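You operate a simulated robot arm through the tools that you are given. There is no shell and no other tool. Be economical: measure what you need, move in short steps, check, and stop when the job is done.

The job below is to be done with a simulated two-armed robot. You get a single attempt, and the scene is never put back.

TASK
Wipe the smudge off the 55 % tile, then put it away.
Fine: use the wiping block and put it back; the tile goes in the tiles drawer; shut the drawer. What is to be rubbed or washed off counts as gone when no trace of it is left.
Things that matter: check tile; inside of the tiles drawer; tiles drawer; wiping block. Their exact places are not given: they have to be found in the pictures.

It is judged by the outcome, as a careful person would: the job done as asked, and still so three seconds after it is handed in. It fails if anything else is knocked over, pushed out of place, dropped, spilled or broken.

THE ROBOT
Two 7-joint arms with fingered hands on one trunk, on a base that drives. Base frame: it is fixed to the floor where the robot stands at the start and does not move with it; the origin is under the middle of the robot, x ahead of it, y to its left, z up. Units: m, rad, N and s.
The left shoulder is at the start at [0.04, 0.146, 1.105], the right one opposite. With the tool pointing down near the work surface each hand reaches from about 0.3 to 0.72 m from the robot's upright axis, wherever it stands, measured 20 degrees to its own side. Places, roughly: inside of the tiles drawer [0.8, 0.7, 0.8]; tiles drawer [0.8, 0.7, 0.8]. Payload 4 kg a hand.
Tool frame (each hand has its own): the origin (TCP) lies between the finger pads and is the grasp point; the fingertips stand 0.026 m ahead of it; z points along the fingers, y is the line along which they close. The gripper opens to 0.148 m. The gripper's body begins 0.073 m behind the TCP. The gripper is a hand of 3 fingers: y runs from the thumb to the fingers, the wrist lies at [0, 0, -0.224] in the tool frame, and closing takes about 1.5 s.
Orientation is told as [roll, pitch, yaw] about the base's x, y, z axes, in that order, counted from this pose: with the fingers straight down and closing along the base's y, the tool's x points along the base's -x, its y along +y and its z along -z.

THE INTERFACE
- The arms move only by the tool send_rows. It takes "left_steps", "right_steps" or both (then of equal length, played together; a hand with none holds still); each is one flat list of numbers, 6 for each row, row after row: the shift along the tool's x, y, z in units of 500 mm (1.0 is 500 mm), then the turn, a rotation vector about the tool's x, y, z in units of 120 degrees (1.0 is 120 degrees). In form: [tx, ty, tz, ax, ay, az, tx, ty, tz, ax, ay, az, ...]. A call has 1 to 8 rows; each row is the pose to reach, as a shift and turn from the pose commanded when the call began, along the tool's axes at that moment. "left_gripper" and "right_gripper" are, for a hand that has rows, the gripper command, from -1 (fully open) to 1 (shut), values between in proportion, set as the call begins (left out, the last holds). A call with a number of a shift or a turn outside -1 to 1 is refused whole. A row lasts 0.2 s, in which the tool goes at most 0.05 m and 0.15 rad; a call with a longer step from one row to the next is refused whole, and so is a gripper value outside its range. A pose out of reach is approached as far as the arm can. The call stops where the force on the tool passes 40 N (or 10 N more than at its start, if that is more) or the arm is blocked; 0.2 s more then pass. Each finger travels about 0.108 m/s and halts on what it meets, pressing with about 25 N; the grip force reading is that of the motor and also rises with nothing between the fingers. The clock runs only during rows and for 0.2 s after the last one: add rows that repeat a pose to give the fingers time. The reply holds the time, the measured pose of the TCP, the force on the tool along the base axes, the opening and the grip force, in the units named above and with some noise, with the torque about the TCP (base axes, N m) and any sound that the robot's microphone picked up.
- Cameras (640 x 400 px; columns grow to the right, rows downward): "scene" is now at [0.1003, 0.0415, 1.3458]; the picture's right is [0.49, -0.87, -0.00], its down [-0.55, -0.30, -0.78] and it looks along [0.68, 0.38, -0.62] (base axes); focal length 263 px, centre (320, 200). "left" rides on the left gripper at [-0.068, -0.039, -0.09] in its tool frame; the picture's right is [0.50, -0.87, 0.00], its down [0.66, 0.38, -0.65] and it looks along [0.57, 0.33, 0.76] (tool axes); focal length 222 px, centre (320, 200). "right" rides on the right gripper at [0.068, -0.039, -0.09] in its tool frame; the picture's right is [0.50, 0.87, 0.00], its down [-0.65, 0.38, -0.65] and it looks along [-0.57, 0.33, 0.76] (tool axes); focal length 222 px, centre (320, 200).
- grab_frame(camera): a new picture of that camera. It takes no simulated time.
- move_column(by): slides the trunk up (or, below 0, down) by that many m; the arms and the scene camera ride with it, the base frame stays. It gives what a move gives, with no picture.
- roll_base(legs): drives the robot by 1 to 6 legs, each [ahead, left, turn to the left] in m, m and rad, along the robot's own axes; the way and the turn of a leg run together, so that a leg with both is an arc; at most 1.5 m and 3.142 rad a leg. The arms and the cameras ride along, it lands a little off, and it stops where it bumps. It gives what a move gives.
- curl_fingers(finger1, finger2, thumb_bend, hand): sets how far each is bent, from 0 (flat) to 1 (curled in); at 0.3 the hand is open as for a grip, at 0.7 the pads meet at the TCP. One left out holds its place. A second passes; each finger stops where it meets its share of the squeeze, and holds until it gets a number again. A gripper value or a shape takes the hand back. It gives what a move gives, with no picture; readings hold the bend of each and the force on the fingers (four entries, about 0 where the hand has none), thumb and palm.
- hand_shape(shape, hand): the hand has 3 fingers and takes this shape, open, in about a second: jaw (thumb against the fingers, like two jaws); tri (thumb and two fingers); tip (a fingertip pinch); poke (one finger out to press); point (the index stretched); flat (the hand flat); cup (the hand cupped); fist (a fist). The gripper value then closes the fingers along that shape, each until it touches; the sizes above hold for jaw. It gives what a move gives, with no picture.
- aim_head(pan, tilt): turns the head with the scene camera to pan (to the left, within 1.501 rad either way) and tilt (down, from -0.506 to 1.204), counted from straight ahead of the robot. It gives what a move gives.
- measure_at(camera, pixels): for up to 12 pixels [column, row] of the newest picture of that camera ("zoom" is the newest enlarged one), the place [x, y, z] in the base frame of the surface seen there, good to about 0.002 m, but the place of the scene camera against the robot may be out by one fixed shift of up to 0.025 m in any direction. It takes no simulated time.
- close_up(camera, box): a new picture of the part [left, top, right, bottom] of that camera's present view, enlarged. It takes no simulated time.
- close_job(): hands the job in; it is judged then, once.

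Work in short steps. Measure before you move; look again where a grasp or a placing could have gone wrong, and mend it. You have 80 turns and 78 pictures in all, those below and enlarged ones among them. Open the grippers and draw the arms clear of the work before you hand the job in, unless the task says otherwise; then end with one line.

The tools are called after ">>>" by a JSON object that holds its "fn" and its "kwargs". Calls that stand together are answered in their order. send_rows: Moves the arms, as the interface text tells. Its arguments: {"type":"object","properties":{"left_steps":{"type":"array","items":{"type":"number"}},"left_gripper":{"type":"number"},"right_steps":{"type":"array","items":{"type":"number"}},"right_gripper":{"type":"number"}},"required":[]} The other tools are called the same way: move_column (by) slides the trunk up or down; hand_shape (shape, hand) gives the hand a shape; curl_fingers (finger1, finger2, thumb_bend, hand) moves the fingers one by one; roll_base (legs) drives the base; aim_head (pan, tilt) turns the head that bears the scene camera; grab_frame (camera) takes a picture; measure_at (camera, pixels) gives the place of the surface under pixels of a picture; close_up (camera, box) takes an enlarged picture of a part of a camera's view; close_job () hands the job in.

At the start:

```text
t: 0.0
left_tool_pos: [0.3698, 0.4367, 1.0062]
left_orientation: [0.002, -0.001, 0.001]
left_force: [-0.2, -0.5, -0.1]
left_torque: [0.01, -0.01, -0.02]
left_gripper_width: 0.1477
left_gripper_force: 0.0
left_shape: jaw
left_bend: [0.3, 0.3, 0.3]
left_finger forces: [0.1, 0.1, 0.0, 0.0, 0.0, 0.1]
right_tool_pos: [0.3102, 0.0397, 1.1369]
right_orientation: [-0.001, -0.002, -0.001]
right_force: [0.1, -0.8, -0.5]
right_torque: [-0.03, -0.01, 0.02]
right_gripper_width: 0.148
right_gripper_force: 0.0
right_shape: jaw
right_bend: [0.3, 0.3, 0.3]
right_finger forces: [0.0, 0.0, 0.0, 0.0, 0.0, 0.0]
trunk travel left (down, up): [-0.275, 0.231]
robot x, y, heading: [-0.0043, 0.0007, 0.006]
head pan, tilt: [0.51, 0.674]
```

scene: 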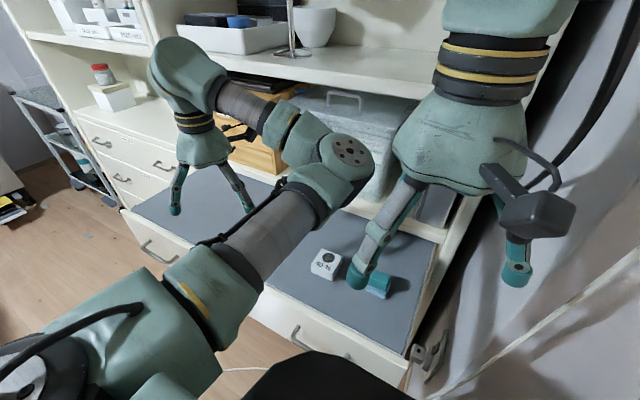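
right: 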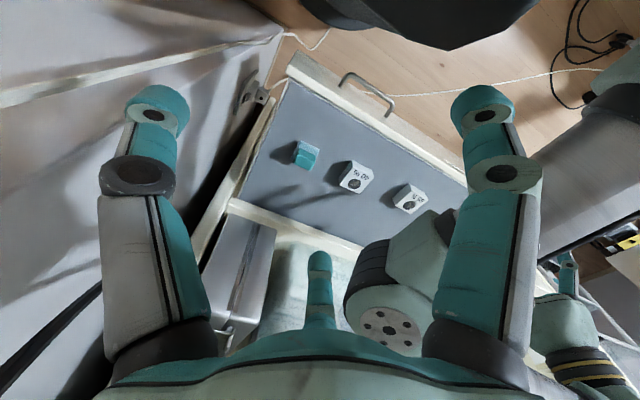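
left: 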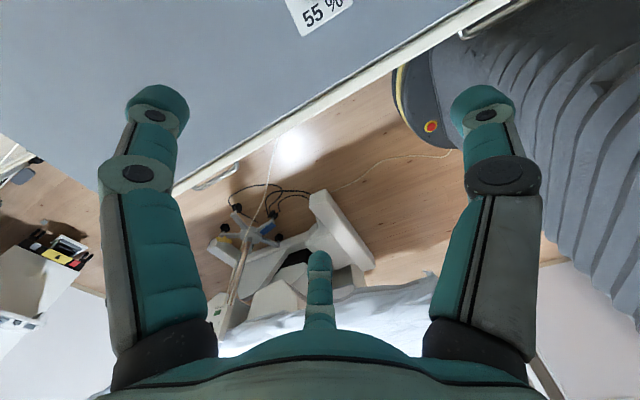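

The right view shows a teal block at (306,155) and tiles at (356,176) and (408,199); the left view shows "55 %" at (320,12). I enlarge and measure these.

>>> {"fn": "close_up", "kwargs": {"camera": "right", "box": [220, 60, 480, 260]}}

>>> {"fn": "measure_at", "kwargs": {"camera": "right", "pixels": [[306, 150], [306, 163], [356, 172], [356, 185], [408, 195], [408, 208], [330, 130], [290, 90], [480, 180], [365, 85], [240, 205], [350, 240]]}}

>>> {"fn": "measure_at", "kwargs": {"camera": "left", "pixels": [[300, 10], [302, 34], [340, 10], [200, 100], [180, 185], [330, 110], [450, 35]]}}

>>> {"fn": "measure_at", "kwargs": {"camera": "scene", "pixels": [[325, 262], [378, 285], [295, 335], [150, 250], [160, 165], [120, 178], [100, 142], [345, 100], [300, 270]]}}

```text
2.00 times, centred on (350, 160) of right
```

zoom: 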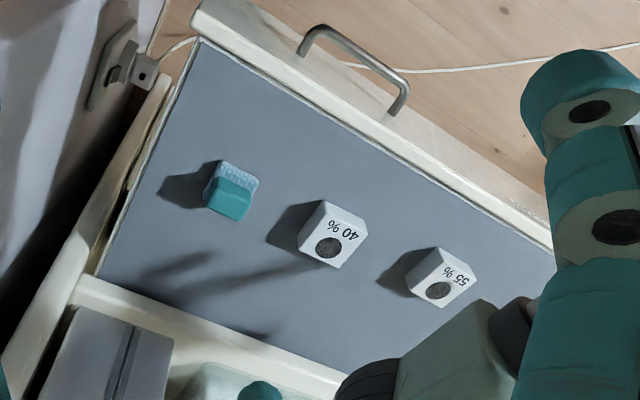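

```text
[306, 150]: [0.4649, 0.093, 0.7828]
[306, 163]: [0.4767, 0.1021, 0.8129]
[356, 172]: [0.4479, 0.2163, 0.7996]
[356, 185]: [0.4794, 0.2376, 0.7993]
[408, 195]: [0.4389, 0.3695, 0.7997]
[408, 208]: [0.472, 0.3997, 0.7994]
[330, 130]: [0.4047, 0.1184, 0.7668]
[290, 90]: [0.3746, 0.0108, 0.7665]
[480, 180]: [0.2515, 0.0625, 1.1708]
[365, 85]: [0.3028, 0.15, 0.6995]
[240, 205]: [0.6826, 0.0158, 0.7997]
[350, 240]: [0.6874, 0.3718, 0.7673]
```

```text
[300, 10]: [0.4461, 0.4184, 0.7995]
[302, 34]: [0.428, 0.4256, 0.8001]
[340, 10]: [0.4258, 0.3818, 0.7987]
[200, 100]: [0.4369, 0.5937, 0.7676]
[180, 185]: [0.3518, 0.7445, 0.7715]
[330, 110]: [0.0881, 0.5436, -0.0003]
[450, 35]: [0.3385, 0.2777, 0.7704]
```

```text
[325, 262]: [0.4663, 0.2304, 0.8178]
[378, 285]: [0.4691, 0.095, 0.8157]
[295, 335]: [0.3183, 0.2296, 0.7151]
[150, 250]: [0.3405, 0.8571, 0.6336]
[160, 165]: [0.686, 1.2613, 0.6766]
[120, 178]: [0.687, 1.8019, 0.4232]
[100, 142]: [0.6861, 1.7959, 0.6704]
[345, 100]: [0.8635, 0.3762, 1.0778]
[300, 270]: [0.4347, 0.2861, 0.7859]
```

Tops of the tiles lie at z 0.80 on the table at 0.767. Next I find the drawer near [0.8,0.7,0.8] and look closer at the tile.

>>> {"fn": "aim_head", "kwargs": {"pan": 0.75, "tilt": 0.5}}

>>> {"fn": "grab_frame", "kwargs": {"camera": "scene"}}

```text
t: 0.8
left_tool_pos: [0.3701, 0.4357, 1.0069]
left_orientation: [0.001, 0.0, -0.001]
left_force: [0.9, -0.7, -0.6]
left_torque: [0.01, 0.01, 0.01]
left_gripper_width: 0.1481
left_gripper_force: 0.1
left_shape: jaw
left_bend: [0.3, 0.3, 0.3]
left_finger forces: [0.1, 0.1, 0.0, 0.0, 0.0, 0.0]
right_tool_pos: [0.3095, 0.0397, 1.1366]
right_orientation: [-0.001, -0.002, 0.0]
right_force: [-0.3, -0.1, 0.1]
right_torque: [-0.01, 0.01, 0.01]
right_gripper_width: 0.1477
right_gripper_force: 0.0
right_shape: jaw
right_bend: [0.3, 0.3, 0.3]
right_finger forces: [0.1, 0.0, 0.0, 0.0, 0.1, 0.0]
trunk travel left (down, up): [-0.275, 0.231]
robot x, y, heading: [0.0026, 0.0045, 0.003]
head pan, tilt: [0.75, 0.499]
```

```text
73 pictures are left
```

scene: 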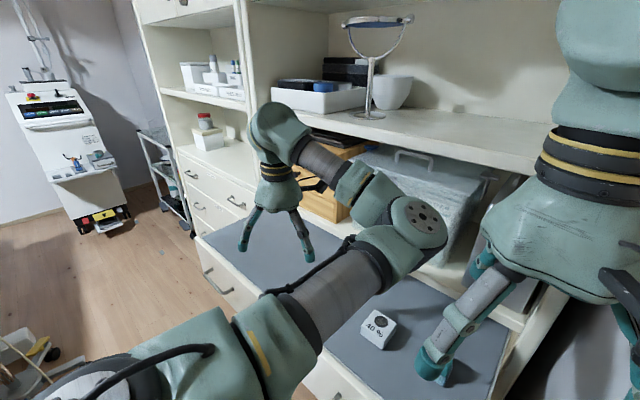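

The left arm hides the wooden box at (325,195); I draw the left hand back, left and up to see it.

>>> {"fn": "send_rows", "kwargs": {"left_steps": [0.05, 0.05, -0.05, 0, 0, 0, 0.1, 0.1, -0.1, 0, 0, 0, 0.15, 0.15, -0.15, 0, 0, 0, 0.2, 0.2, -0.2, 0, 0, 0, 0.25, 0.25, -0.25, 0, 0, 0, 0.3, 0.3, -0.3, 0, 0, 0, 0.3, 0.3, -0.3, 0, 0, 0]}}

>>> {"fn": "grab_frame", "kwargs": {"camera": "scene"}}

```text
t: 2.4
left_tool_pos: [0.2199, 0.586, 1.158]
left_orientation: [0.002, 0.0, 0.0]
left_force: [0.1, -0.1, -0.3]
left_torque: [0.0, 0.02, -0.03]
left_gripper_width: 0.148
left_gripper_force: 0.0
left_shape: jaw
left_bend: [0.3, 0.3, 0.3]
left_finger forces: [0.1, 0.1, 0.0, 0.1, 0.0, 0.0]
right_tool_pos: [0.3107, 0.0405, 1.137]
right_orientation: [0.0, -0.002, 0.001]
right_force: [2.0, -0.3, 0.2]
right_torque: [-0.01, -0.02, 0.01]
right_gripper_width: 0.1479
right_gripper_force: 0.0
right_shape: jaw
right_bend: [0.3, 0.3, 0.3]
right_finger forces: [0.1, 0.1, 0.0, 0.1, 0.0, 0.1]
trunk travel left (down, up): [-0.275, 0.231]
robot x, y, heading: [0.0024, -0.0, -0.002]
head pan, tilt: [0.75, 0.499]
```

```text
72 pictures are left
```

scene: 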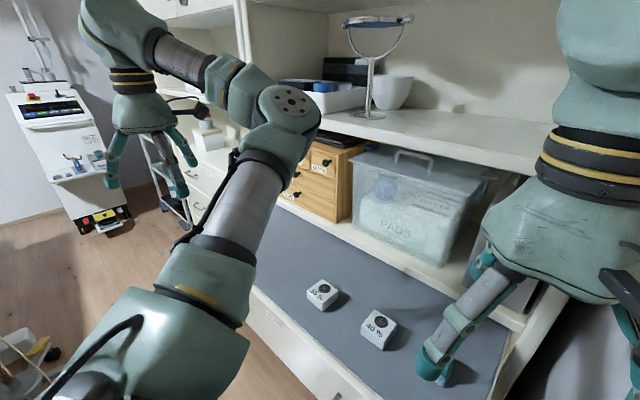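

>>> {"fn": "close_up", "kwargs": {"camera": "scene", "box": [240, 120, 400, 220]}}

>>> {"fn": "close_up", "kwargs": {"camera": "scene", "box": [270, 260, 430, 360]}}

```text
4.00 times, centred on (320, 170) of scene
```

zoom: 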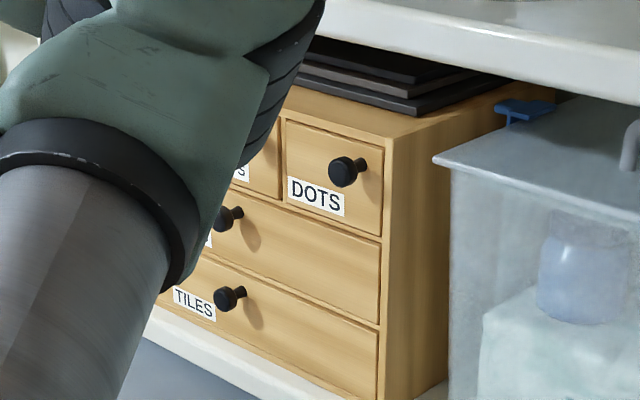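

```text
4.00 times, centred on (350, 310) of scene
```

zoom: 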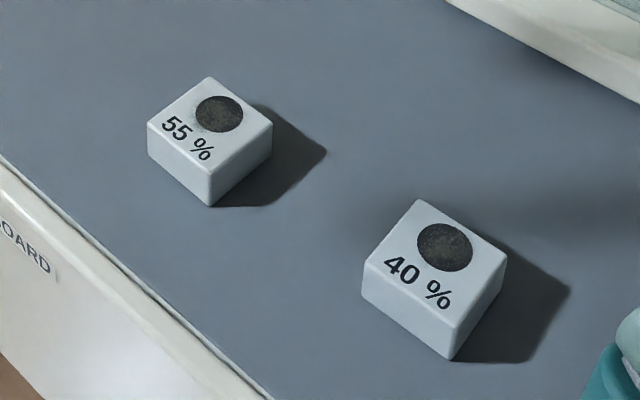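

The bottom drawer is labelled TILES. I look closer at the block and 55 % tile from the right camera.

>>> {"fn": "close_up", "kwargs": {"camera": "right", "box": [280, 130, 344, 170]}}

>>> {"fn": "measure_at", "kwargs": {"camera": "zoom", "pixels": [[200, 110], [300, 120], [400, 180], [240, 230], [340, 260], [180, 340], [300, 400], [260, 300], [300, 200]]}}

>>> {"fn": "close_up", "kwargs": {"camera": "right", "box": [376, 175, 440, 215]}}

>>> {"fn": "measure_at", "kwargs": {"camera": "scene", "pixels": [[297, 194], [334, 217], [334, 204], [284, 192], [300, 187], [323, 211], [325, 284], [322, 290], [385, 240], [345, 232], [345, 158]]}}

```text
10.00 times, centred on (312, 150) of right
```

zoom: 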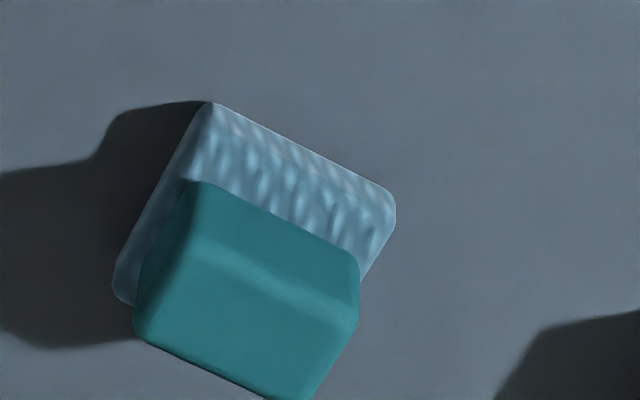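

```text
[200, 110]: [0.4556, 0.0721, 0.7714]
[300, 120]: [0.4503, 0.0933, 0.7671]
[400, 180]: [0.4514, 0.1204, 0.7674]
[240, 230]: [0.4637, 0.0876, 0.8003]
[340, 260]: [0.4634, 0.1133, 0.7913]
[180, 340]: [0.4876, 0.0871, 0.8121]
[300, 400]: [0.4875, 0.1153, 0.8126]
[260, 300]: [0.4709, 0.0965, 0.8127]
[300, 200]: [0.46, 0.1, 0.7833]
```

```text
10.00 times, centred on (408, 195) of right
```

zoom: 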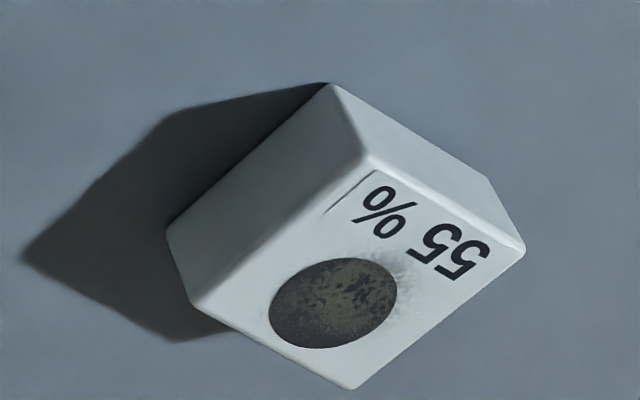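

```text
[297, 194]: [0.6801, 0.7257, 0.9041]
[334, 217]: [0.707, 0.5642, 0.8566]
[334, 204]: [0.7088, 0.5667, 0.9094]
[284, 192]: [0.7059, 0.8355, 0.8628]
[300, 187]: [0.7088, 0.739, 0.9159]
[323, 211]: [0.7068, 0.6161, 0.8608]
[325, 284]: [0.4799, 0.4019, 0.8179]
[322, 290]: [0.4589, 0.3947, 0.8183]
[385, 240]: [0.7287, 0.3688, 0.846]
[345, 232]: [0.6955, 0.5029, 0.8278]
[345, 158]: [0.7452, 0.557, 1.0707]
```

The smear is grey, around the disc on the 55 % tile. I measure corners of the tile and block precisely.

>>> {"fn": "measure_at", "kwargs": {"camera": "zoom", "pixels": [[372, 165], [515, 252], [348, 380], [200, 302], [395, 265], [335, 300], [330, 90], [490, 180], [172, 230]]}}

>>> {"fn": "close_up", "kwargs": {"camera": "right", "box": [280, 135, 344, 175]}}

>>> {"fn": "measure_at", "kwargs": {"camera": "zoom", "pixels": [[195, 135], [200, 185], [350, 250], [345, 275], [285, 347], [145, 270], [210, 58], [390, 155], [120, 235], [380, 150], [215, 140], [330, 190]]}}

```text
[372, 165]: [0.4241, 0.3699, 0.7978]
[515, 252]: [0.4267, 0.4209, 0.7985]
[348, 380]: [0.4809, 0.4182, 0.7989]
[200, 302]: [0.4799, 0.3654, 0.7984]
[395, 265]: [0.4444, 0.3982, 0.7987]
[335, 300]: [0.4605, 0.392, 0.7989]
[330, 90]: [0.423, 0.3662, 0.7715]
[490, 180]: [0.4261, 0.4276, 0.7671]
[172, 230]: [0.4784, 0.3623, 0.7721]
```

```text
10.00 times, centred on (312, 155) of right
```

zoom: 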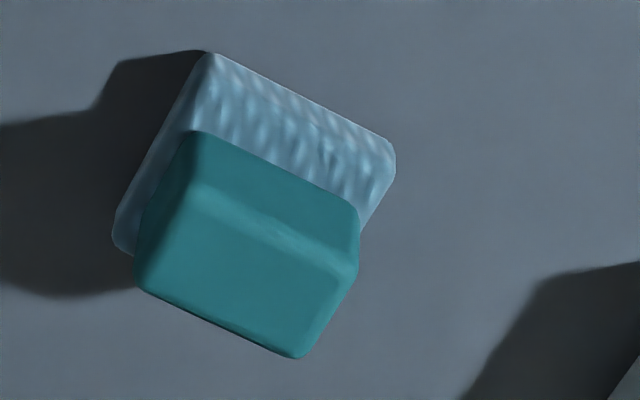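

```text
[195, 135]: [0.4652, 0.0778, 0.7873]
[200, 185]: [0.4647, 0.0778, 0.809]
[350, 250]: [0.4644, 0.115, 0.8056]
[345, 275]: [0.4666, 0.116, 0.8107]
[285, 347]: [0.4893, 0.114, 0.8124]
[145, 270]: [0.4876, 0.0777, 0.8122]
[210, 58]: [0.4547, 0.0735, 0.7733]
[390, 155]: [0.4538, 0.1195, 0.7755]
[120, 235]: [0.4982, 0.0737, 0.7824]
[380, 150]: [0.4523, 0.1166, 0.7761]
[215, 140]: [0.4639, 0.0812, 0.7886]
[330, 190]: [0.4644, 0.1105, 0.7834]
```

Block handle: x .4645–.490, y .076–.1165, top .8125, axis-aligned; tile centre (.4525,.394), top .7985. I bring the right hand above the block.

>>> {"fn": "send_rows", "kwargs": {"right_steps": [-0.042, 0.014, 0.059, 0, 0, 0, -0.084, 0.028, 0.118, 0, 0, 0, -0.126, 0.042, 0.178, 0, 0, 0, -0.168, 0.057, 0.237, 0, 0, 0, -0.21, 0.071, 0.296, 0, 0, 0, -0.252, 0.085, 0.356, 0, 0, 0, -0.294, 0.099, 0.415, 0, 0, 0, -0.334, 0.113, 0.474, 0, 0, 0], "right_gripper": -0.2}}

>>> {"fn": "grab_frame", "kwargs": {"camera": "right"}}

```text
t: 4.4
left_tool_pos: [0.2185, 0.5864, 1.1578]
left_orientation: [0.003, -0.001, 0.0]
left_force: [0.1, 0.4, 0.8]
left_torque: [0.02, 0.0, 0.03]
left_gripper_width: 0.1478
left_gripper_force: 0.2
left_shape: jaw
left_bend: [0.3, 0.3, 0.3]
left_finger forces: [0.0, 0.1, 0.1, 0.0, 0.0, 0.1]
right_tool_pos: [0.4157, 0.0843, 1.0225]
right_orientation: [0.073, -0.024, -0.036]
right_force: [0.1, 0.4, -0.2]
right_torque: [-0.01, 0.0, 0.04]
right_gripper_width: 0.0893
right_gripper_force: 0.0
right_shape: jaw
right_bend: [0.32, 0.32, 0.7]
right_finger forces: [0.0, 0.0, 0.1, 0.0, 0.0, 0.1]
right hand out of reach, approached as far as the arm can: row 5, 6, 7, 8
trunk travel left (down, up): [-0.275, 0.231]
robot x, y, heading: [0.0015, -0.001, -0.004]
head pan, tilt: [0.75, 0.499]
stopped in row 8 (right hand): the arm was blocked; the commanded pose is now the measured one
```

```text
66 pictures are left
```

right: 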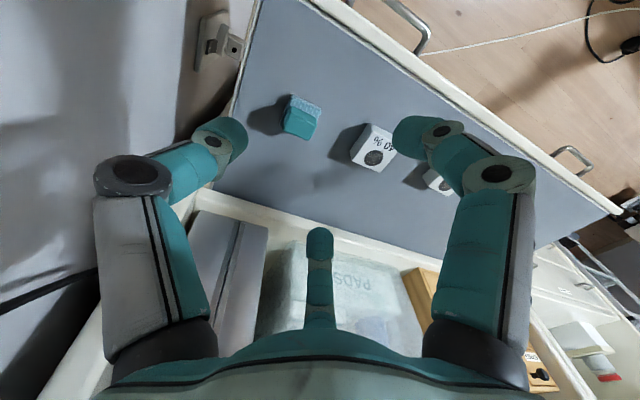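

The right arm can't reach across (blocked near the wall), so the left hand will do the work. I retreat the right hand back and right.

>>> {"fn": "send_rows", "kwargs": {"right_steps": [0.048, -0.032, -0.048, 0, 0, 0, 0.096, -0.064, -0.096, 0, 0, 0, 0.144, -0.096, -0.144, 0, 0, 0, 0.192, -0.128, -0.192, 0, 0, 0, 0.24, -0.16, -0.24, 0, 0, 0, 0.24, -0.16, -0.24, 0, 0, 0]}}

>>> {"fn": "grab_frame", "kwargs": {"camera": "scene"}}

```text
t: 5.8
left_tool_pos: [0.2184, 0.5869, 1.1566]
left_orientation: [0.0, -0.001, 0.0]
left_force: [0.9, -0.7, -0.2]
left_torque: [0.03, 0.03, 0.02]
left_gripper_width: 0.1478
left_gripper_force: 0.1
left_shape: jaw
left_bend: [0.3, 0.3, 0.3]
left_finger forces: [0.0, 0.0, 0.1, 0.0, 0.1, 0.0]
right_tool_pos: [0.3176, 0.0209, 1.1279]
right_orientation: [0.066, -0.016, -0.031]
right_force: [0.7, -0.6, 0.2]
right_torque: [0.01, -0.02, -0.02]
right_gripper_width: 0.0891
right_gripper_force: 0.1
right_shape: jaw
right_bend: [0.32, 0.32, 0.7]
right_finger forces: [0.0, 0.0, 0.1, 0.0, 0.0, 0.0]
right hand out of reach, approached as far as the arm can: row 5, 6
trunk travel left (down, up): [-0.275, 0.231]
robot x, y, heading: [0.0006, 0.0005, 0.002]
head pan, tilt: [0.75, 0.499]
```

```text
65 pictures are left
```

scene: 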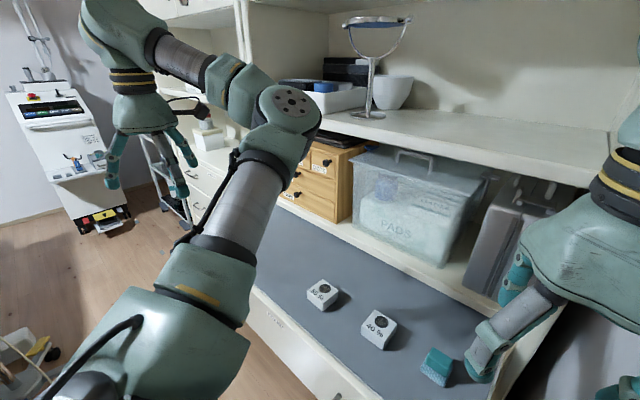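

I need to know where the wall on the right is; I measure some points.

>>> {"fn": "measure_at", "kwargs": {"camera": "scene", "pixels": [[500, 390], [560, 380], [600, 350], [525, 365], [635, 310], [470, 385], [440, 360], [378, 322]]}}

>>> {"fn": "aim_head", "kwargs": {"pan": -0.6, "tilt": 0.6}}

>>> {"fn": "grab_frame", "kwargs": {"camera": "scene"}}

```text
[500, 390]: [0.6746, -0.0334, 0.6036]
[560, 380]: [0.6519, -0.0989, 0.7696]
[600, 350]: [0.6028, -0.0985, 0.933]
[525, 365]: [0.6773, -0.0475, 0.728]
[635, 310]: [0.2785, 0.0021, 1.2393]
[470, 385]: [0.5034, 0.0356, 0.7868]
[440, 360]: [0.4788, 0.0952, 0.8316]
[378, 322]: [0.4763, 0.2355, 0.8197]
```

```text
t: 7.3
left_tool_pos: [0.219, 0.5868, 1.1572]
left_orientation: [0.002, 0.0, 0.0]
left_force: [0.5, 0.6, 0.1]
left_torque: [0.03, 0.01, -0.02]
left_gripper_width: 0.1477
left_gripper_force: 0.0
left_shape: jaw
left_bend: [0.3, 0.3, 0.3]
left_finger forces: [0.0, 0.0, 0.1, 0.0, 0.0, 0.1]
right_tool_pos: [0.32, 0.0195, 1.1275]
right_orientation: [0.067, -0.017, -0.03]
right_force: [0.2, -0.2, 0.9]
right_torque: [-0.02, -0.03, 0.02]
right_gripper_width: 0.0893
right_gripper_force: 0.1
right_shape: jaw
right_bend: [0.32, 0.32, 0.7]
right_finger forces: [0.0, 0.0, 0.0, 0.1, 0.1, 0.0]
trunk travel left (down, up): [-0.275, 0.231]
robot x, y, heading: [0.001, -0.002, 0.006]
head pan, tilt: [-0.6, 0.6]
```

```text
64 pictures are left
```

scene: 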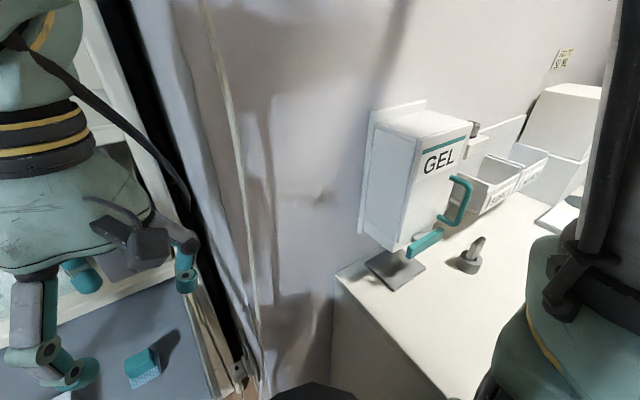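

The wall at y≈-0.1 hampers the right arm. I drive 0.27 m left, so the right hand has the block on its own side and the left hand has the tile.

>>> {"fn": "roll_base", "kwargs": {"legs": [[0, 0.27, 0]]}}

>>> {"fn": "aim_head", "kwargs": {"pan": 0.0, "tilt": 0.75}}

>>> {"fn": "grab_frame", "kwargs": {"camera": "scene"}}

>>> {"fn": "grab_frame", "kwargs": {"camera": "right"}}

```text
t: 9.2
left_tool_pos: [0.2203, 0.8571, 1.157]
left_orientation: [0.004, 0.001, -0.003]
left_force: [0.7, -0.3, -0.3]
left_torque: [0.01, 0.0, -0.02]
left_gripper_width: 0.1477
left_gripper_force: 0.1
left_shape: jaw
left_bend: [0.3, 0.3, 0.3]
left_finger forces: [0.1, 0.1, 0.0, 0.0, 0.0, 0.1]
right_tool_pos: [0.3205, 0.2896, 1.1268]
right_orientation: [0.068, -0.018, -0.033]
right_force: [-0.9, -0.2, 0.0]
right_torque: [0.01, 0.02, -0.02]
right_gripper_width: 0.0894
right_gripper_force: 0.1
right_shape: jaw
right_bend: [0.32, 0.32, 0.7]
right_finger forces: [0.0, 0.0, 0.0, 0.0, 0.1, 0.0]
trunk travel left (down, up): [-0.275, 0.231]
robot x, y, heading: [0.0012, 0.275, -0.0]
head pan, tilt: [-0.6, 0.6]
```

```text
t: 10.2
left_tool_pos: [0.2203, 0.8572, 1.1581]
left_orientation: [0.003, 0.001, -0.002]
left_force: [0.0, -0.2, 0.1]
left_torque: [-0.01, 0.0, 0.02]
left_gripper_width: 0.1478
left_gripper_force: 0.0
left_shape: jaw
left_bend: [0.3, 0.3, 0.3]
left_finger forces: [0.0, 0.0, 0.0, 0.1, 0.0, 0.0]
right_tool_pos: [0.3195, 0.2914, 1.1279]
right_orientation: [0.065, -0.019, -0.033]
right_force: [0.1, 0.3, -0.4]
right_torque: [0.0, 0.05, 0.01]
right_gripper_width: 0.0895
right_gripper_force: 0.0
right_shape: jaw
right_bend: [0.32, 0.32, 0.7]
right_finger forces: [0.1, 0.0, 0.0, 0.0, 0.0, 0.1]
trunk travel left (down, up): [-0.275, 0.231]
robot x, y, heading: [0.0034, 0.2727, -0.003]
head pan, tilt: [0.0, 0.75]
```

```text
63 pictures are left
```

scene: 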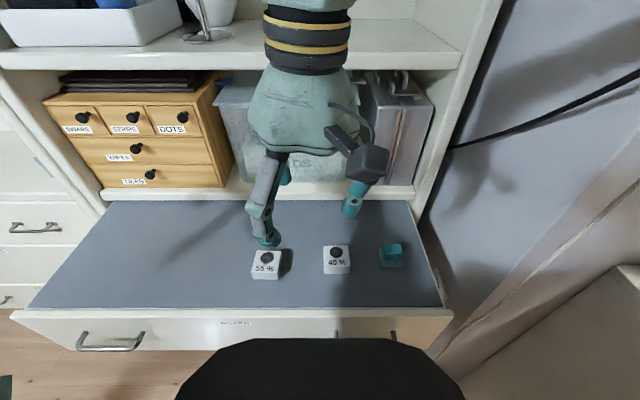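

```text
62 pictures are left
```

right: 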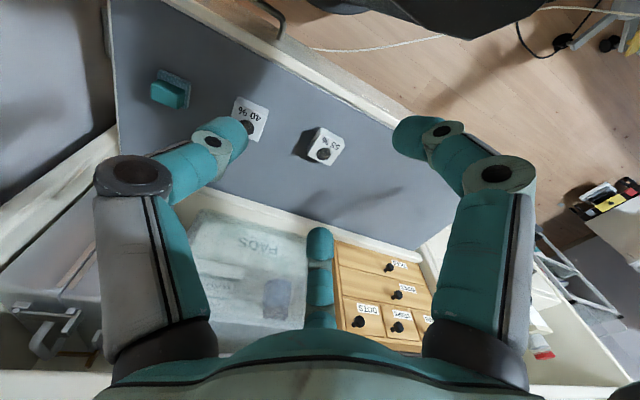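

Clear overview now. I move the right hand above the block at z 0.90 and straighten it.

>>> {"fn": "send_rows", "kwargs": {"right_steps": [-0.04, -0.051, 0.054, 0.008, 0.002, -0.004, -0.08, -0.102, 0.109, 0.016, 0.004, -0.008, -0.12, -0.153, 0.163, 0.024, 0.006, -0.012, -0.16, -0.205, 0.218, 0.032, 0.0086, -0.0158, -0.2, -0.256, 0.272, 0.032, 0.0086, -0.0158, -0.24, -0.307, 0.327, 0.032, 0.0086, -0.0158, -0.28, -0.358, 0.381, 0.032, 0.0086, -0.0158, -0.3196, -0.4092, 0.4356, 0.032, 0.0086, -0.0158], "right_gripper": -0.2}}

>>> {"fn": "grab_frame", "kwargs": {"camera": "scene"}}

```text
t: 12.0
left_tool_pos: [0.2192, 0.8585, 1.157]
left_orientation: [0.001, 0.001, -0.003]
left_force: [-0.2, -0.7, -0.3]
left_torque: [0.02, -0.02, 0.0]
left_gripper_width: 0.148
left_gripper_force: 0.0
left_shape: jaw
left_bend: [0.3, 0.3, 0.3]
left_finger forces: [0.0, 0.0, 0.0, 0.1, 0.0, 0.1]
right_tool_pos: [0.3007, 0.2605, 0.9502]
right_orientation: [-0.001, -0.001, 0.001]
right_force: [-0.4, 0.4, -0.1]
right_torque: [0.02, 0.0, -0.01]
right_gripper_width: 0.0892
right_gripper_force: 0.0
right_shape: jaw
right_bend: [0.32, 0.32, 0.7]
right_finger forces: [0.1, 0.0, 0.0, 0.1, 0.1, 0.0]
right hand out of reach, approached as far as the arm can: row 2, 3, 4, 5, 6, 7, 8
trunk travel left (down, up): [-0.275, 0.231]
robot x, y, heading: [0.0041, 0.2712, 0.002]
head pan, tilt: [0.0, 0.75]
```

```text
61 pictures are left
```

scene: 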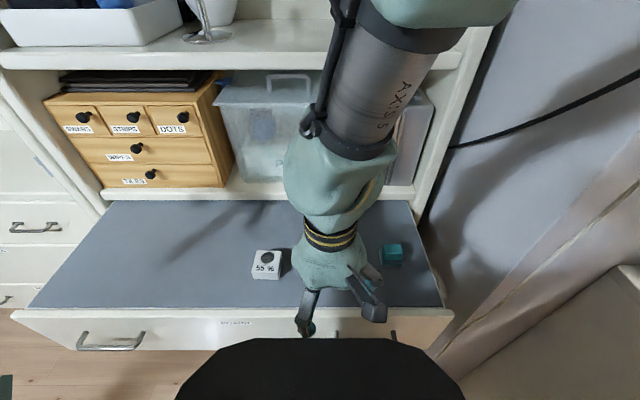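

The right arm is in an awkward folded pose. I test with zero rows to see whether it goes on to the commanded pose.

>>> {"fn": "send_rows", "kwargs": {"right_steps": [0, 0, 0, 0, 0, 0, 0, 0, 0, 0, 0, 0, 0, 0, 0, 0, 0, 0, 0, 0, 0, 0, 0, 0]}}

```text
t: 13.0
left_tool_pos: [0.2192, 0.8586, 1.1564]
left_orientation: [0.001, 0.001, -0.002]
left_force: [-0.6, 0.7, -0.3]
left_torque: [-0.03, 0.01, -0.03]
left_gripper_width: 0.1478
left_gripper_force: 0.0
left_shape: jaw
left_bend: [0.3, 0.3, 0.3]
left_finger forces: [0.0, 0.1, 0.0, 0.0, 0.0, 0.0]
right_tool_pos: [0.3, 0.2602, 0.9491]
right_orientation: [0.0, 0.0, 0.001]
right_force: [-0.3, -0.6, -0.2]
right_torque: [0.0, -0.01, -0.02]
right_gripper_width: 0.0893
right_gripper_force: 0.0
right_shape: jaw
right_bend: [0.32, 0.32, 0.7]
right_finger forces: [0.0, 0.1, 0.0, 0.0, 0.0, 0.0]
trunk travel left (down, up): [-0.275, 0.231]
robot x, y, heading: [0.0001, 0.2704, 0.001]
head pan, tilt: [0.0, 0.75]
```

The command was clamped to where the arm is. I try a sideways move to the right first (y −0.2), raised slightly.

>>> {"fn": "send_rows", "kwargs": {"right_steps": [0, -0.08, -0.02, 0, 0, 0, 0, -0.16, -0.04, 0, 0, 0, 0, -0.24, -0.06, 0, 0, 0, 0, -0.32, -0.08, 0, 0, 0, 0, -0.38, -0.08, 0, 0, 0]}}

>>> {"fn": "grab_frame", "kwargs": {"camera": "scene"}}

```text
t: 14.2
left_tool_pos: [0.2204, 0.8572, 1.1562]
left_orientation: [0.002, 0.0, -0.002]
left_force: [0.0, 1.1, -0.2]
left_torque: [0.02, 0.01, 0.0]
left_gripper_width: 0.148
left_gripper_force: 0.1
left_shape: jaw
left_bend: [0.3, 0.3, 0.3]
left_finger forces: [0.0, 0.1, 0.0, 0.0, 0.1, 0.0]
right_tool_pos: [0.2441, 0.2045, 0.9777]
right_orientation: [-0.002, 0.001, 0.001]
right_force: [-0.6, 0.2, 0.1]
right_torque: [0.03, -0.01, 0.0]
right_gripper_width: 0.0892
right_gripper_force: 0.0
right_shape: jaw
right_bend: [0.32, 0.32, 0.7]
right_finger forces: [0.1, 0.0, 0.1, 0.1, 0.0, 0.1]
right hand out of reach, approached as far as the arm can: row 1, 2, 3, 4, 5
trunk travel left (down, up): [-0.275, 0.231]
robot x, y, heading: [-0.0014, 0.2717, 0.004]
head pan, tilt: [0.0, 0.75]
```

```text
60 pictures are left
```

scene: 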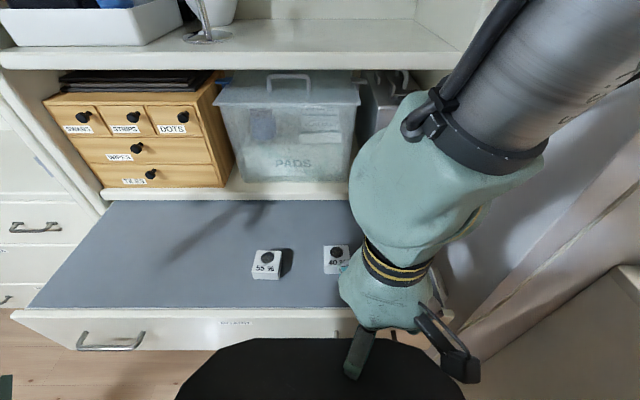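

The right hand's comfortable posture seems to be mirrored (yaw ±180°). I turn it in small steps, first 60° towards negative yaw, while raising it a bit.

>>> {"fn": "send_rows", "kwargs": {"right_steps": [-0.01, 0, -0.02, 0, 0, 0.07, -0.02, 0, -0.04, 0, 0, 0.14, -0.03, 0, -0.06, 0, 0, 0.21, -0.04, 0, -0.08, 0, 0, 0.28, -0.05, 0, -0.1, 0, 0, 0.35, -0.06, 0, -0.12, 0, 0, 0.42, -0.07, 0, -0.14, 0, 0, 0.49, -0.08, 0, -0.16, 0, 0, 0.56]}}

```text
t: 16.0
left_tool_pos: [0.2192, 0.8576, 1.1568]
left_orientation: [0.001, 0.0, -0.002]
left_force: [-0.2, -0.3, -0.1]
left_torque: [0.0, 0.01, -0.01]
left_gripper_width: 0.1478
left_gripper_force: 0.0
left_shape: jaw
left_bend: [0.3, 0.3, 0.3]
left_finger forces: [0.0, 0.0, 0.1, 0.0, 0.1, 0.0]
right_tool_pos: [0.2996, 0.2406, 1.0377]
right_orientation: [-0.007, 0.007, -1.17]
right_force: [-1.6, 0.2, -0.1]
right_torque: [-0.03, 0.0, 0.02]
right_gripper_width: 0.0891
right_gripper_force: 0.0
right_shape: jaw
right_bend: [0.32, 0.32, 0.7]
right_finger forces: [0.0, 0.0, 0.0, 0.1, 0.0, 0.1]
right hand out of reach, approached as far as the arm can: row 1, 2, 3, 4, 5, 6, 7, 8
trunk travel left (down, up): [-0.275, 0.231]
robot x, y, heading: [-0.0019, 0.2691, -0.004]
head pan, tilt: [0.0, 0.75]
```

The turn works (yaw −1.17). I continue turning while going to the right and ahead, to about (.38,.12,1.04).

>>> {"fn": "send_rows", "kwargs": {"right_steps": [-0.035, 0.007, 0, 0, 0, 0.065, -0.07, 0.014, 0, 0, 0, 0.13, -0.106, 0.02, 0, 0, 0, 0.195, -0.142, 0.027, 0, 0, 0, 0.26, -0.178, 0.034, 0, 0, 0, 0.325, -0.213, 0.04, 0, 0, 0, 0.39, -0.248, 0.047, 0, 0, 0, 0.455, -0.284, 0.054, 0, 0, 0, 0.52]}}

>>> {"fn": "grab_frame", "kwargs": {"camera": "scene"}}

```text
t: 17.8
left_tool_pos: [0.2207, 0.8578, 1.1568]
left_orientation: [0.004, -0.001, -0.002]
left_force: [-0.1, -0.9, 0.2]
left_torque: [0.02, 0.01, 0.02]
left_gripper_width: 0.1477
left_gripper_force: 0.0
left_shape: jaw
left_bend: [0.3, 0.3, 0.3]
left_finger forces: [0.0, 0.0, 0.1, 0.0, 0.1, 0.0]
right_tool_pos: [0.3553, 0.2304, 1.1422]
right_orientation: [-0.002, -0.003, -2.252]
right_force: [-0.3, 0.4, 0.1]
right_torque: [0.03, 0.0, 0.0]
right_gripper_width: 0.0888
right_gripper_force: 0.1
right_shape: jaw
right_bend: [0.32, 0.32, 0.7]
right_finger forces: [0.0, 0.1, 0.1, 0.0, 0.1, 0.0]
right hand out of reach, approached as far as the arm can: row 1, 2, 3, 4, 5, 6, 7, 8
trunk travel left (down, up): [-0.275, 0.231]
robot x, y, heading: [0.0005, 0.2706, -0.005]
head pan, tilt: [0.0, 0.75]
```

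```text
59 pictures are left
```

scene: 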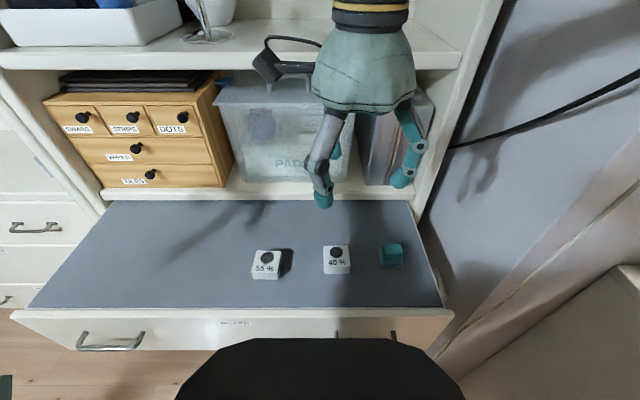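

Continuing the turn to yaw −π, without translation.

>>> {"fn": "send_rows", "kwargs": {"right_steps": [0, 0, 0, 0, 0, 0.07, 0, 0, 0, 0, 0, 0.14, 0, 0, 0, 0, 0, 0.21, 0, 0, 0, 0, 0, 0.28, 0, 0, 0, 0, 0, 0.35, 0, 0, 0, 0, 0, 0.425]}}

```text
refused: row 6 steps farther than a row can; nothing moved
```

>>> {"fn": "send_rows", "kwargs": {"right_steps": [0, 0, 0, 0, 0, 0.07, 0, 0, 0, 0, 0, 0.14, 0, 0, 0, 0, 0, 0.21, 0, 0, 0, 0, 0, 0.28, 0, 0, 0, 0, 0, 0.35, 0, 0, 0, 0, 0, 0.39, 0, 0, 0, 0, 0, 0.425]}}

```text
t: 19.4
left_tool_pos: [0.2201, 0.8577, 1.1569]
left_orientation: [0.002, 0.001, -0.001]
left_force: [-0.7, -0.4, -0.6]
left_torque: [-0.01, -0.05, 0.01]
left_gripper_width: 0.1478
left_gripper_force: 0.1
left_shape: jaw
left_bend: [0.3, 0.3, 0.3]
left_finger forces: [0.0, 0.0, 0.0, 0.0, 0.0, 0.0]
right_tool_pos: [0.3562, 0.2321, 1.1432]
right_orientation: [-0.001, 0.001, 3.131]
right_force: [-0.5, 0.6, -0.5]
right_torque: [-0.02, 0.01, 0.01]
right_gripper_width: 0.0887
right_gripper_force: 0.1
right_shape: jaw
right_bend: [0.32, 0.32, 0.7]
right_finger forces: [0.0, 0.0, 0.0, 0.0, 0.0, 0.0]
trunk travel left (down, up): [-0.275, 0.231]
robot x, y, heading: [-0.0041, 0.2736, -0.0]
head pan, tilt: [0.0, 0.75]
```

Yaw is now π without trouble. Now I try to get above the block (z 0.92).

>>> {"fn": "send_rows", "kwargs": {"right_steps": [0.03, 0.034, 0.056, 0, 0, 0, 0.06, 0.068, 0.112, 0, 0, 0, 0.091, 0.102, 0.167, 0, 0, 0, 0.121, 0.136, 0.223, 0, 0, 0, 0.152, 0.17, 0.279, 0, 0, 0, 0.182, 0.203, 0.335, 0, 0, 0, 0.212, 0.237, 0.39, 0, 0, 0, 0.2426, 0.2712, 0.446, 0, 0, 0]}}

>>> {"fn": "grab_frame", "kwargs": {"camera": "scene"}}

```text
t: 21.2
left_tool_pos: [0.2201, 0.8578, 1.157]
left_orientation: [0.001, 0.001, -0.003]
left_force: [-0.4, 0.8, -0.5]
left_torque: [0.0, 0.03, 0.01]
left_gripper_width: 0.1479
left_gripper_force: 0.1
left_shape: jaw
left_bend: [0.3, 0.3, 0.3]
left_finger forces: [0.0, 0.0, 0.0, 0.0, 0.1, 0.0]
right_tool_pos: [0.3659, 0.277, 1.0765]
right_orientation: [0.0, -0.001, 3.131]
right_force: [0.8, 0.1, -0.4]
right_torque: [-0.01, -0.01, 0.0]
right_gripper_width: 0.089
right_gripper_force: 0.0
right_shape: jaw
right_bend: [0.32, 0.32, 0.7]
right_finger forces: [0.0, 0.1, 0.1, 0.0, 0.0, 0.0]
right hand out of reach, approached as far as the arm can: row 1, 2, 3, 4, 5, 6, 7, 8
trunk travel left (down, up): [-0.275, 0.231]
robot x, y, heading: [-0.0001, 0.2704, -0.0]
head pan, tilt: [0.0, 0.75]
```

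```text
58 pictures are left
```

scene: 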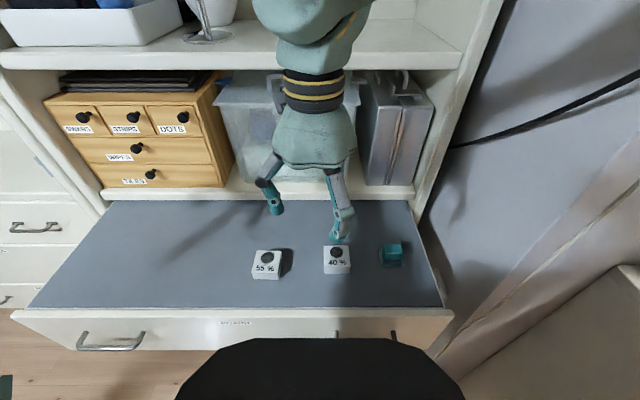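

The right arm seems against a joint limit. I look at its posture before deciding.

>>> {"fn": "aim_head", "kwargs": {"pan": -0.7, "tilt": 0.1}}

>>> {"fn": "grab_frame", "kwargs": {"camera": "scene"}}

>>> {"fn": "aim_head", "kwargs": {"pan": 0.9, "tilt": 0.5}}

>>> {"fn": "grab_frame", "kwargs": {"camera": "scene"}}

```text
t: 22.2
left_tool_pos: [0.2207, 0.8583, 1.1576]
left_orientation: [0.001, -0.001, 0.0]
left_force: [0.7, 0.1, -0.2]
left_torque: [-0.01, -0.03, -0.01]
left_gripper_width: 0.1477
left_gripper_force: 0.1
left_shape: jaw
left_bend: [0.3, 0.3, 0.3]
left_finger forces: [0.1, 0.0, 0.0, 0.0, 0.0, 0.1]
right_tool_pos: [0.3663, 0.2774, 1.076]
right_orientation: [-0.001, -0.002, 3.133]
right_force: [-0.1, 0.2, -0.7]
right_torque: [0.01, 0.03, -0.01]
right_gripper_width: 0.0892
right_gripper_force: 0.1
right_shape: jaw
right_bend: [0.32, 0.32, 0.7]
right_finger forces: [0.2, 0.1, 0.0, 0.0, 0.0, 0.0]
trunk travel left (down, up): [-0.275, 0.231]
robot x, y, heading: [-0.0006, 0.2708, -0.002]
head pan, tilt: [-0.7, 0.099]
```

```text
57 pictures are left
```

scene: 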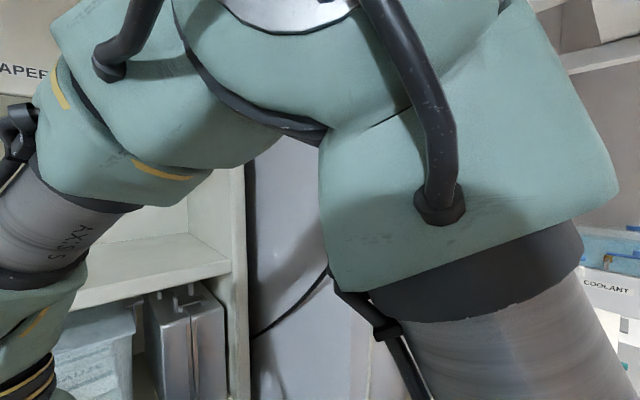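

```text
t: 23.9
left_tool_pos: [0.2201, 0.8587, 1.1566]
left_orientation: [0.0, -0.002, -0.001]
left_force: [-0.1, -0.4, 0.0]
left_torque: [0.03, -0.01, -0.02]
left_gripper_width: 0.1475
left_gripper_force: 0.0
left_shape: jaw
left_bend: [0.3, 0.3, 0.3]
left_finger forces: [0.0, 0.0, 0.1, 0.0, 0.0, 0.0]
right_tool_pos: [0.3664, 0.2773, 1.0767]
right_orientation: [-0.001, -0.004, 3.133]
right_force: [0.2, -0.5, -0.8]
right_torque: [0.0, 0.0, 0.01]
right_gripper_width: 0.0888
right_gripper_force: 0.0
right_shape: jaw
right_bend: [0.32, 0.32, 0.7]
right_finger forces: [0.1, 0.1, 0.0, 0.1, 0.0, 0.1]
trunk travel left (down, up): [-0.275, 0.231]
robot x, y, heading: [0.0005, 0.2684, -0.0]
head pan, tilt: [0.901, 0.499]
```

```text
56 pictures are left
```

scene: 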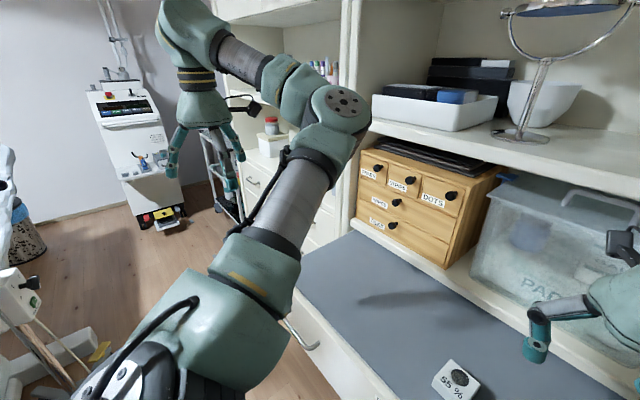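

The right elbow is fully folded, so the hand must first go ahead, then right, then down. I do that: ahead to x .50, then right to y .0965.

>>> {"fn": "send_rows", "kwargs": {"right_steps": [0.09, 0, 0, 0, 0, 0, 0.18, 0, 0, 0, 0, 0, 0.268, 0, 0, 0, 0, 0, 0.268, 0.09, 0, 0, 0, 0, 0.268, 0.18, 0, 0, 0, 0, 0.268, 0.27, 0, 0, 0, 0, 0.268, 0.36, 0, 0, 0, 0]}}

```text
t: 25.5
left_tool_pos: [0.219, 0.8584, 1.1567]
left_orientation: [0.002, -0.001, 0.0]
left_force: [-0.4, 0.4, 0.7]
left_torque: [0.0, 0.0, 0.01]
left_gripper_width: 0.1479
left_gripper_force: 0.1
left_shape: jaw
left_bend: [0.3, 0.3, 0.3]
left_finger forces: [0.1, 0.0, 0.0, 0.0, 0.0, 0.1]
right_tool_pos: [0.5491, 0.1934, 1.1739]
right_orientation: [0.002, -0.009, 3.133]
right_force: [-0.1, 0.8, 0.0]
right_torque: [0.01, -0.01, -0.01]
right_gripper_width: 0.0888
right_gripper_force: 0.0
right_shape: jaw
right_bend: [0.32, 0.32, 0.7]
right_finger forces: [0.0, 0.1, 0.1, 0.1, 0.0, 0.0]
right hand out of reach, approached as far as the arm can: row 1, 2, 3, 4, 5, 6, 7
trunk travel left (down, up): [-0.275, 0.231]
robot x, y, heading: [0.0009, 0.274, -0.001]
head pan, tilt: [0.901, 0.499]
```

It got out to (.549,.193,1.174). Now down towards the block.

>>> {"fn": "send_rows", "kwargs": {"right_steps": [-0.02, 0.028, 0.073, 0, 0, 0, -0.041, 0.055, 0.145, 0, 0, 0, -0.061, 0.083, 0.218, 0, 0, 0, -0.082, 0.111, 0.29, 0, 0, 0, -0.102, 0.139, 0.363, 0, 0, 0, -0.123, 0.166, 0.435, 0, 0, 0, -0.143, 0.194, 0.508, 0, 0, 0]}}

>>> {"fn": "aim_head", "kwargs": {"pan": 0.0, "tilt": 0.7}}

>>> {"fn": "grab_frame", "kwargs": {"camera": "scene"}}

```text
t: 26.8
left_tool_pos: [0.2149, 0.8572, 1.1586]
left_orientation: [0.003, -0.005, -0.007]
left_force: [0.2, -0.4, 1.1]
left_torque: [0.02, 0.04, 0.03]
left_gripper_width: 0.1482
left_gripper_force: 0.1
left_shape: jaw
left_bend: [0.3, 0.3, 0.3]
left_finger forces: [0.0, 0.0, 0.0, 0.0, 0.0, 0.0]
right_tool_pos: [0.6293, 0.1699, 1.0932]
right_orientation: [-0.007, -0.009, 3.141]
right_force: [-38.6, 0.2, -2.8]
right_torque: [0.01, -1.9, -0.99]
right_gripper_width: 0.0829
right_gripper_force: 0.0
right_shape: jaw
right_bend: [0.39, 0.32, 0.7]
right_finger forces: [36.0, 0.0, 0.0, 0.1, 0.0, 0.1]
right hand out of reach, approached as far as the arm can: row 1, 2, 3, 4, 5, 6
trunk travel left (down, up): [-0.275, 0.231]
robot x, y, heading: [-0.0042, 0.2718, -0.006]
head pan, tilt: [0.901, 0.499]
stopped in row 6 (right hand): the force on the tool passed its limit at 91 N (the readings are from after the stop); the commanded pose is now the measured one
```

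```text
t: 28.0
left_tool_pos: [0.2138, 0.8575, 1.1583]
left_orientation: [0.001, -0.007, -0.003]
left_force: [-0.7, 0.1, -0.5]
left_torque: [-0.01, 0.0, 0.03]
left_gripper_width: 0.1479
left_gripper_force: 0.1
left_shape: jaw
left_bend: [0.3, 0.3, 0.3]
left_finger forces: [0.1, 0.0, 0.1, 0.0, 0.0, 0.1]
right_tool_pos: [0.6314, 0.1708, 1.0937]
right_orientation: [-0.006, -0.006, 3.14]
right_force: [-39.2, 2.7, -9.9]
right_torque: [0.22, -1.59, -0.99]
right_gripper_width: 0.0812
right_gripper_force: 0.1
right_shape: jaw
right_bend: [0.42, 0.32, 0.7]
right_finger forces: [40.7, 0.0, 0.0, 0.0, 0.0, 0.0]
trunk travel left (down, up): [-0.275, 0.231]
robot x, y, heading: [0.0034, 0.2728, -0.003]
head pan, tilt: [0.0, 0.7]
```

```text
55 pictures are left
```

scene: 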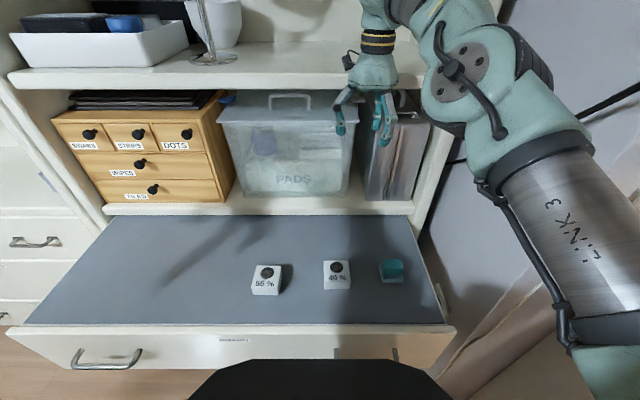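

The hand drifted ahead and a finger presses the shelf edge. I back off 0.1 m straight back; nothing seems displaced (tub and case still upright).

>>> {"fn": "send_rows", "kwargs": {"right_steps": [-0.05, 0, 0, 0, 0, 0, -0.1, 0, 0, 0, 0, 0, -0.15, 0, 0, 0, 0, 0, -0.2, 0, 0, 0, 0, 0]}}

>>> {"fn": "grab_frame", "kwargs": {"camera": "scene"}}

```text
t: 29.0
left_tool_pos: [0.2193, 0.8588, 1.1569]
left_orientation: [0.004, -0.002, -0.003]
left_force: [0.6, 0.3, 0.0]
left_torque: [0.0, -0.04, 0.01]
left_gripper_width: 0.1481
left_gripper_force: 0.0
left_shape: jaw
left_bend: [0.3, 0.3, 0.3]
left_finger forces: [0.0, 0.0, 0.0, 0.1, 0.0, 0.0]
right_tool_pos: [0.5731, 0.1994, 1.1445]
right_orientation: [-0.01, -0.026, 3.14]
right_force: [-0.5, 0.0, -0.7]
right_torque: [0.01, -0.03, -0.02]
right_gripper_width: 0.0886
right_gripper_force: 0.1
right_shape: jaw
right_bend: [0.32, 0.32, 0.7]
right_finger forces: [0.0, 0.1, 0.0, 0.0, 0.0, 0.1]
right hand out of reach, approached as far as the arm can: row 1, 2, 3, 4
trunk travel left (down, up): [-0.275, 0.231]
robot x, y, heading: [0.0024, 0.2702, 0.003]
head pan, tilt: [0.0, 0.7]
```

```text
54 pictures are left
```

scene: 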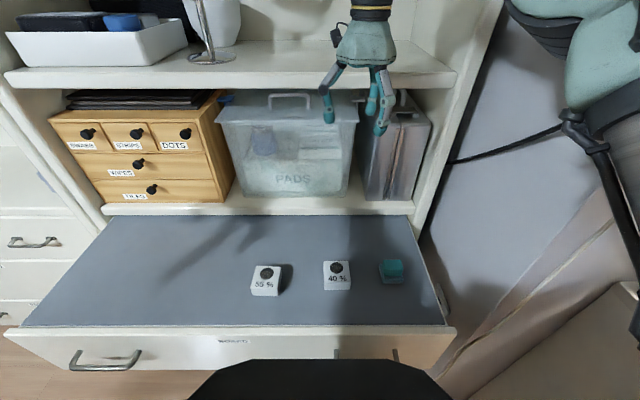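

Nothing was displaced. The right arm is not usable here, so I park it high and back; the left hand alone will do the job.

>>> {"fn": "send_rows", "kwargs": {"right_steps": [-0.035, 0.025, -0.064, 0, 0, 0, -0.07, 0.05, -0.128, 0, 0, 0, -0.105, 0.075, -0.19, 0, 0, 0, -0.14, 0.1, -0.255, 0, 0, 0, -0.175, 0.125, -0.32, 0, 0, 0, -0.21, 0.15, -0.38, 0, 0, 0, -0.246, 0.175, -0.445, 0, 0, 0, -0.246, 0.2, -0.51, 0, 0, 0]}}

>>> {"fn": "grab_frame", "kwargs": {"camera": "scene"}}

```text
t: 30.8
left_tool_pos: [0.2212, 0.8577, 1.1566]
left_orientation: [0.002, 0.002, -0.005]
left_force: [0.9, 0.4, 0.1]
left_torque: [-0.01, 0.03, -0.02]
left_gripper_width: 0.148
left_gripper_force: 0.1
left_shape: jaw
left_bend: [0.3, 0.3, 0.3]
left_finger forces: [0.0, 0.0, 0.0, 0.1, 0.0, 0.0]
right_tool_pos: [0.452, 0.111, 1.334]
right_orientation: [-0.005, -0.009, 3.14]
right_force: [0.0, -0.7, 0.1]
right_torque: [-0.01, 0.03, 0.04]
right_gripper_width: 0.0889
right_gripper_force: 0.1
right_shape: jaw
right_bend: [0.32, 0.32, 0.7]
right_finger forces: [0.0, 0.0, 0.0, 0.0, 0.0, 0.1]
right hand out of reach, approached as far as the arm can: row 6, 7, 8
trunk travel left (down, up): [-0.275, 0.231]
robot x, y, heading: [-0.0007, 0.2702, -0.001]
head pan, tilt: [0.0, 0.7]
```

```text
53 pictures are left
```

scene: 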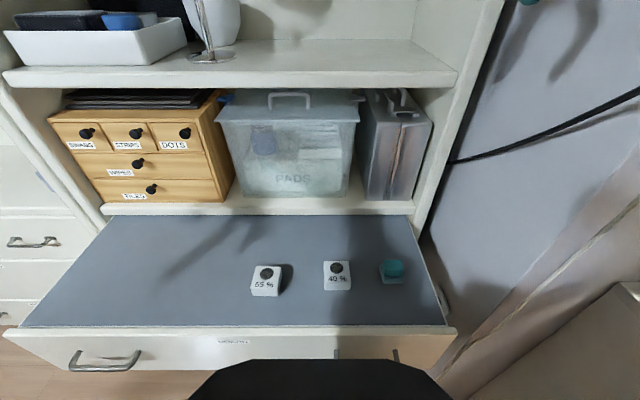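

The hand is now straight above the block at z 1.33. I try once a straight descent; it stops safely if it drifts.

>>> {"fn": "send_rows", "kwargs": {"right_steps": [0.0, 0.0, 0.08, 0, 0, 0, 0.0, 0.0, 0.16, 0, 0, 0, 0.0, 0.0, 0.24, 0, 0, 0, 0, 0, 0.32, 0, 0, 0]}}

```text
t: 31.8
left_tool_pos: [0.2202, 0.8592, 1.1576]
left_orientation: [0.002, 0.001, -0.003]
left_force: [0.2, -0.2, -0.1]
left_torque: [0.01, 0.01, 0.02]
left_gripper_width: 0.1478
left_gripper_force: 0.1
left_shape: jaw
left_bend: [0.3, 0.3, 0.3]
left_finger forces: [0.1, 0.1, 0.0, 0.1, 0.1, 0.0]
right_tool_pos: [0.4556, 0.1227, 1.2362]
right_orientation: [-0.007, -0.015, 3.14]
right_force: [-0.2, 0.4, -0.8]
right_torque: [0.02, -0.03, 0.0]
right_gripper_width: 0.0886
right_gripper_force: 0.0
right_shape: jaw
right_bend: [0.32, 0.32, 0.7]
right_finger forces: [0.1, 0.0, 0.0, 0.1, 0.0, 0.0]
right hand out of reach, approached as far as the arm can: row 3, 4
trunk travel left (down, up): [-0.275, 0.231]
robot x, y, heading: [-0.0013, 0.2721, 0.0]
head pan, tilt: [0.0, 0.7]
```

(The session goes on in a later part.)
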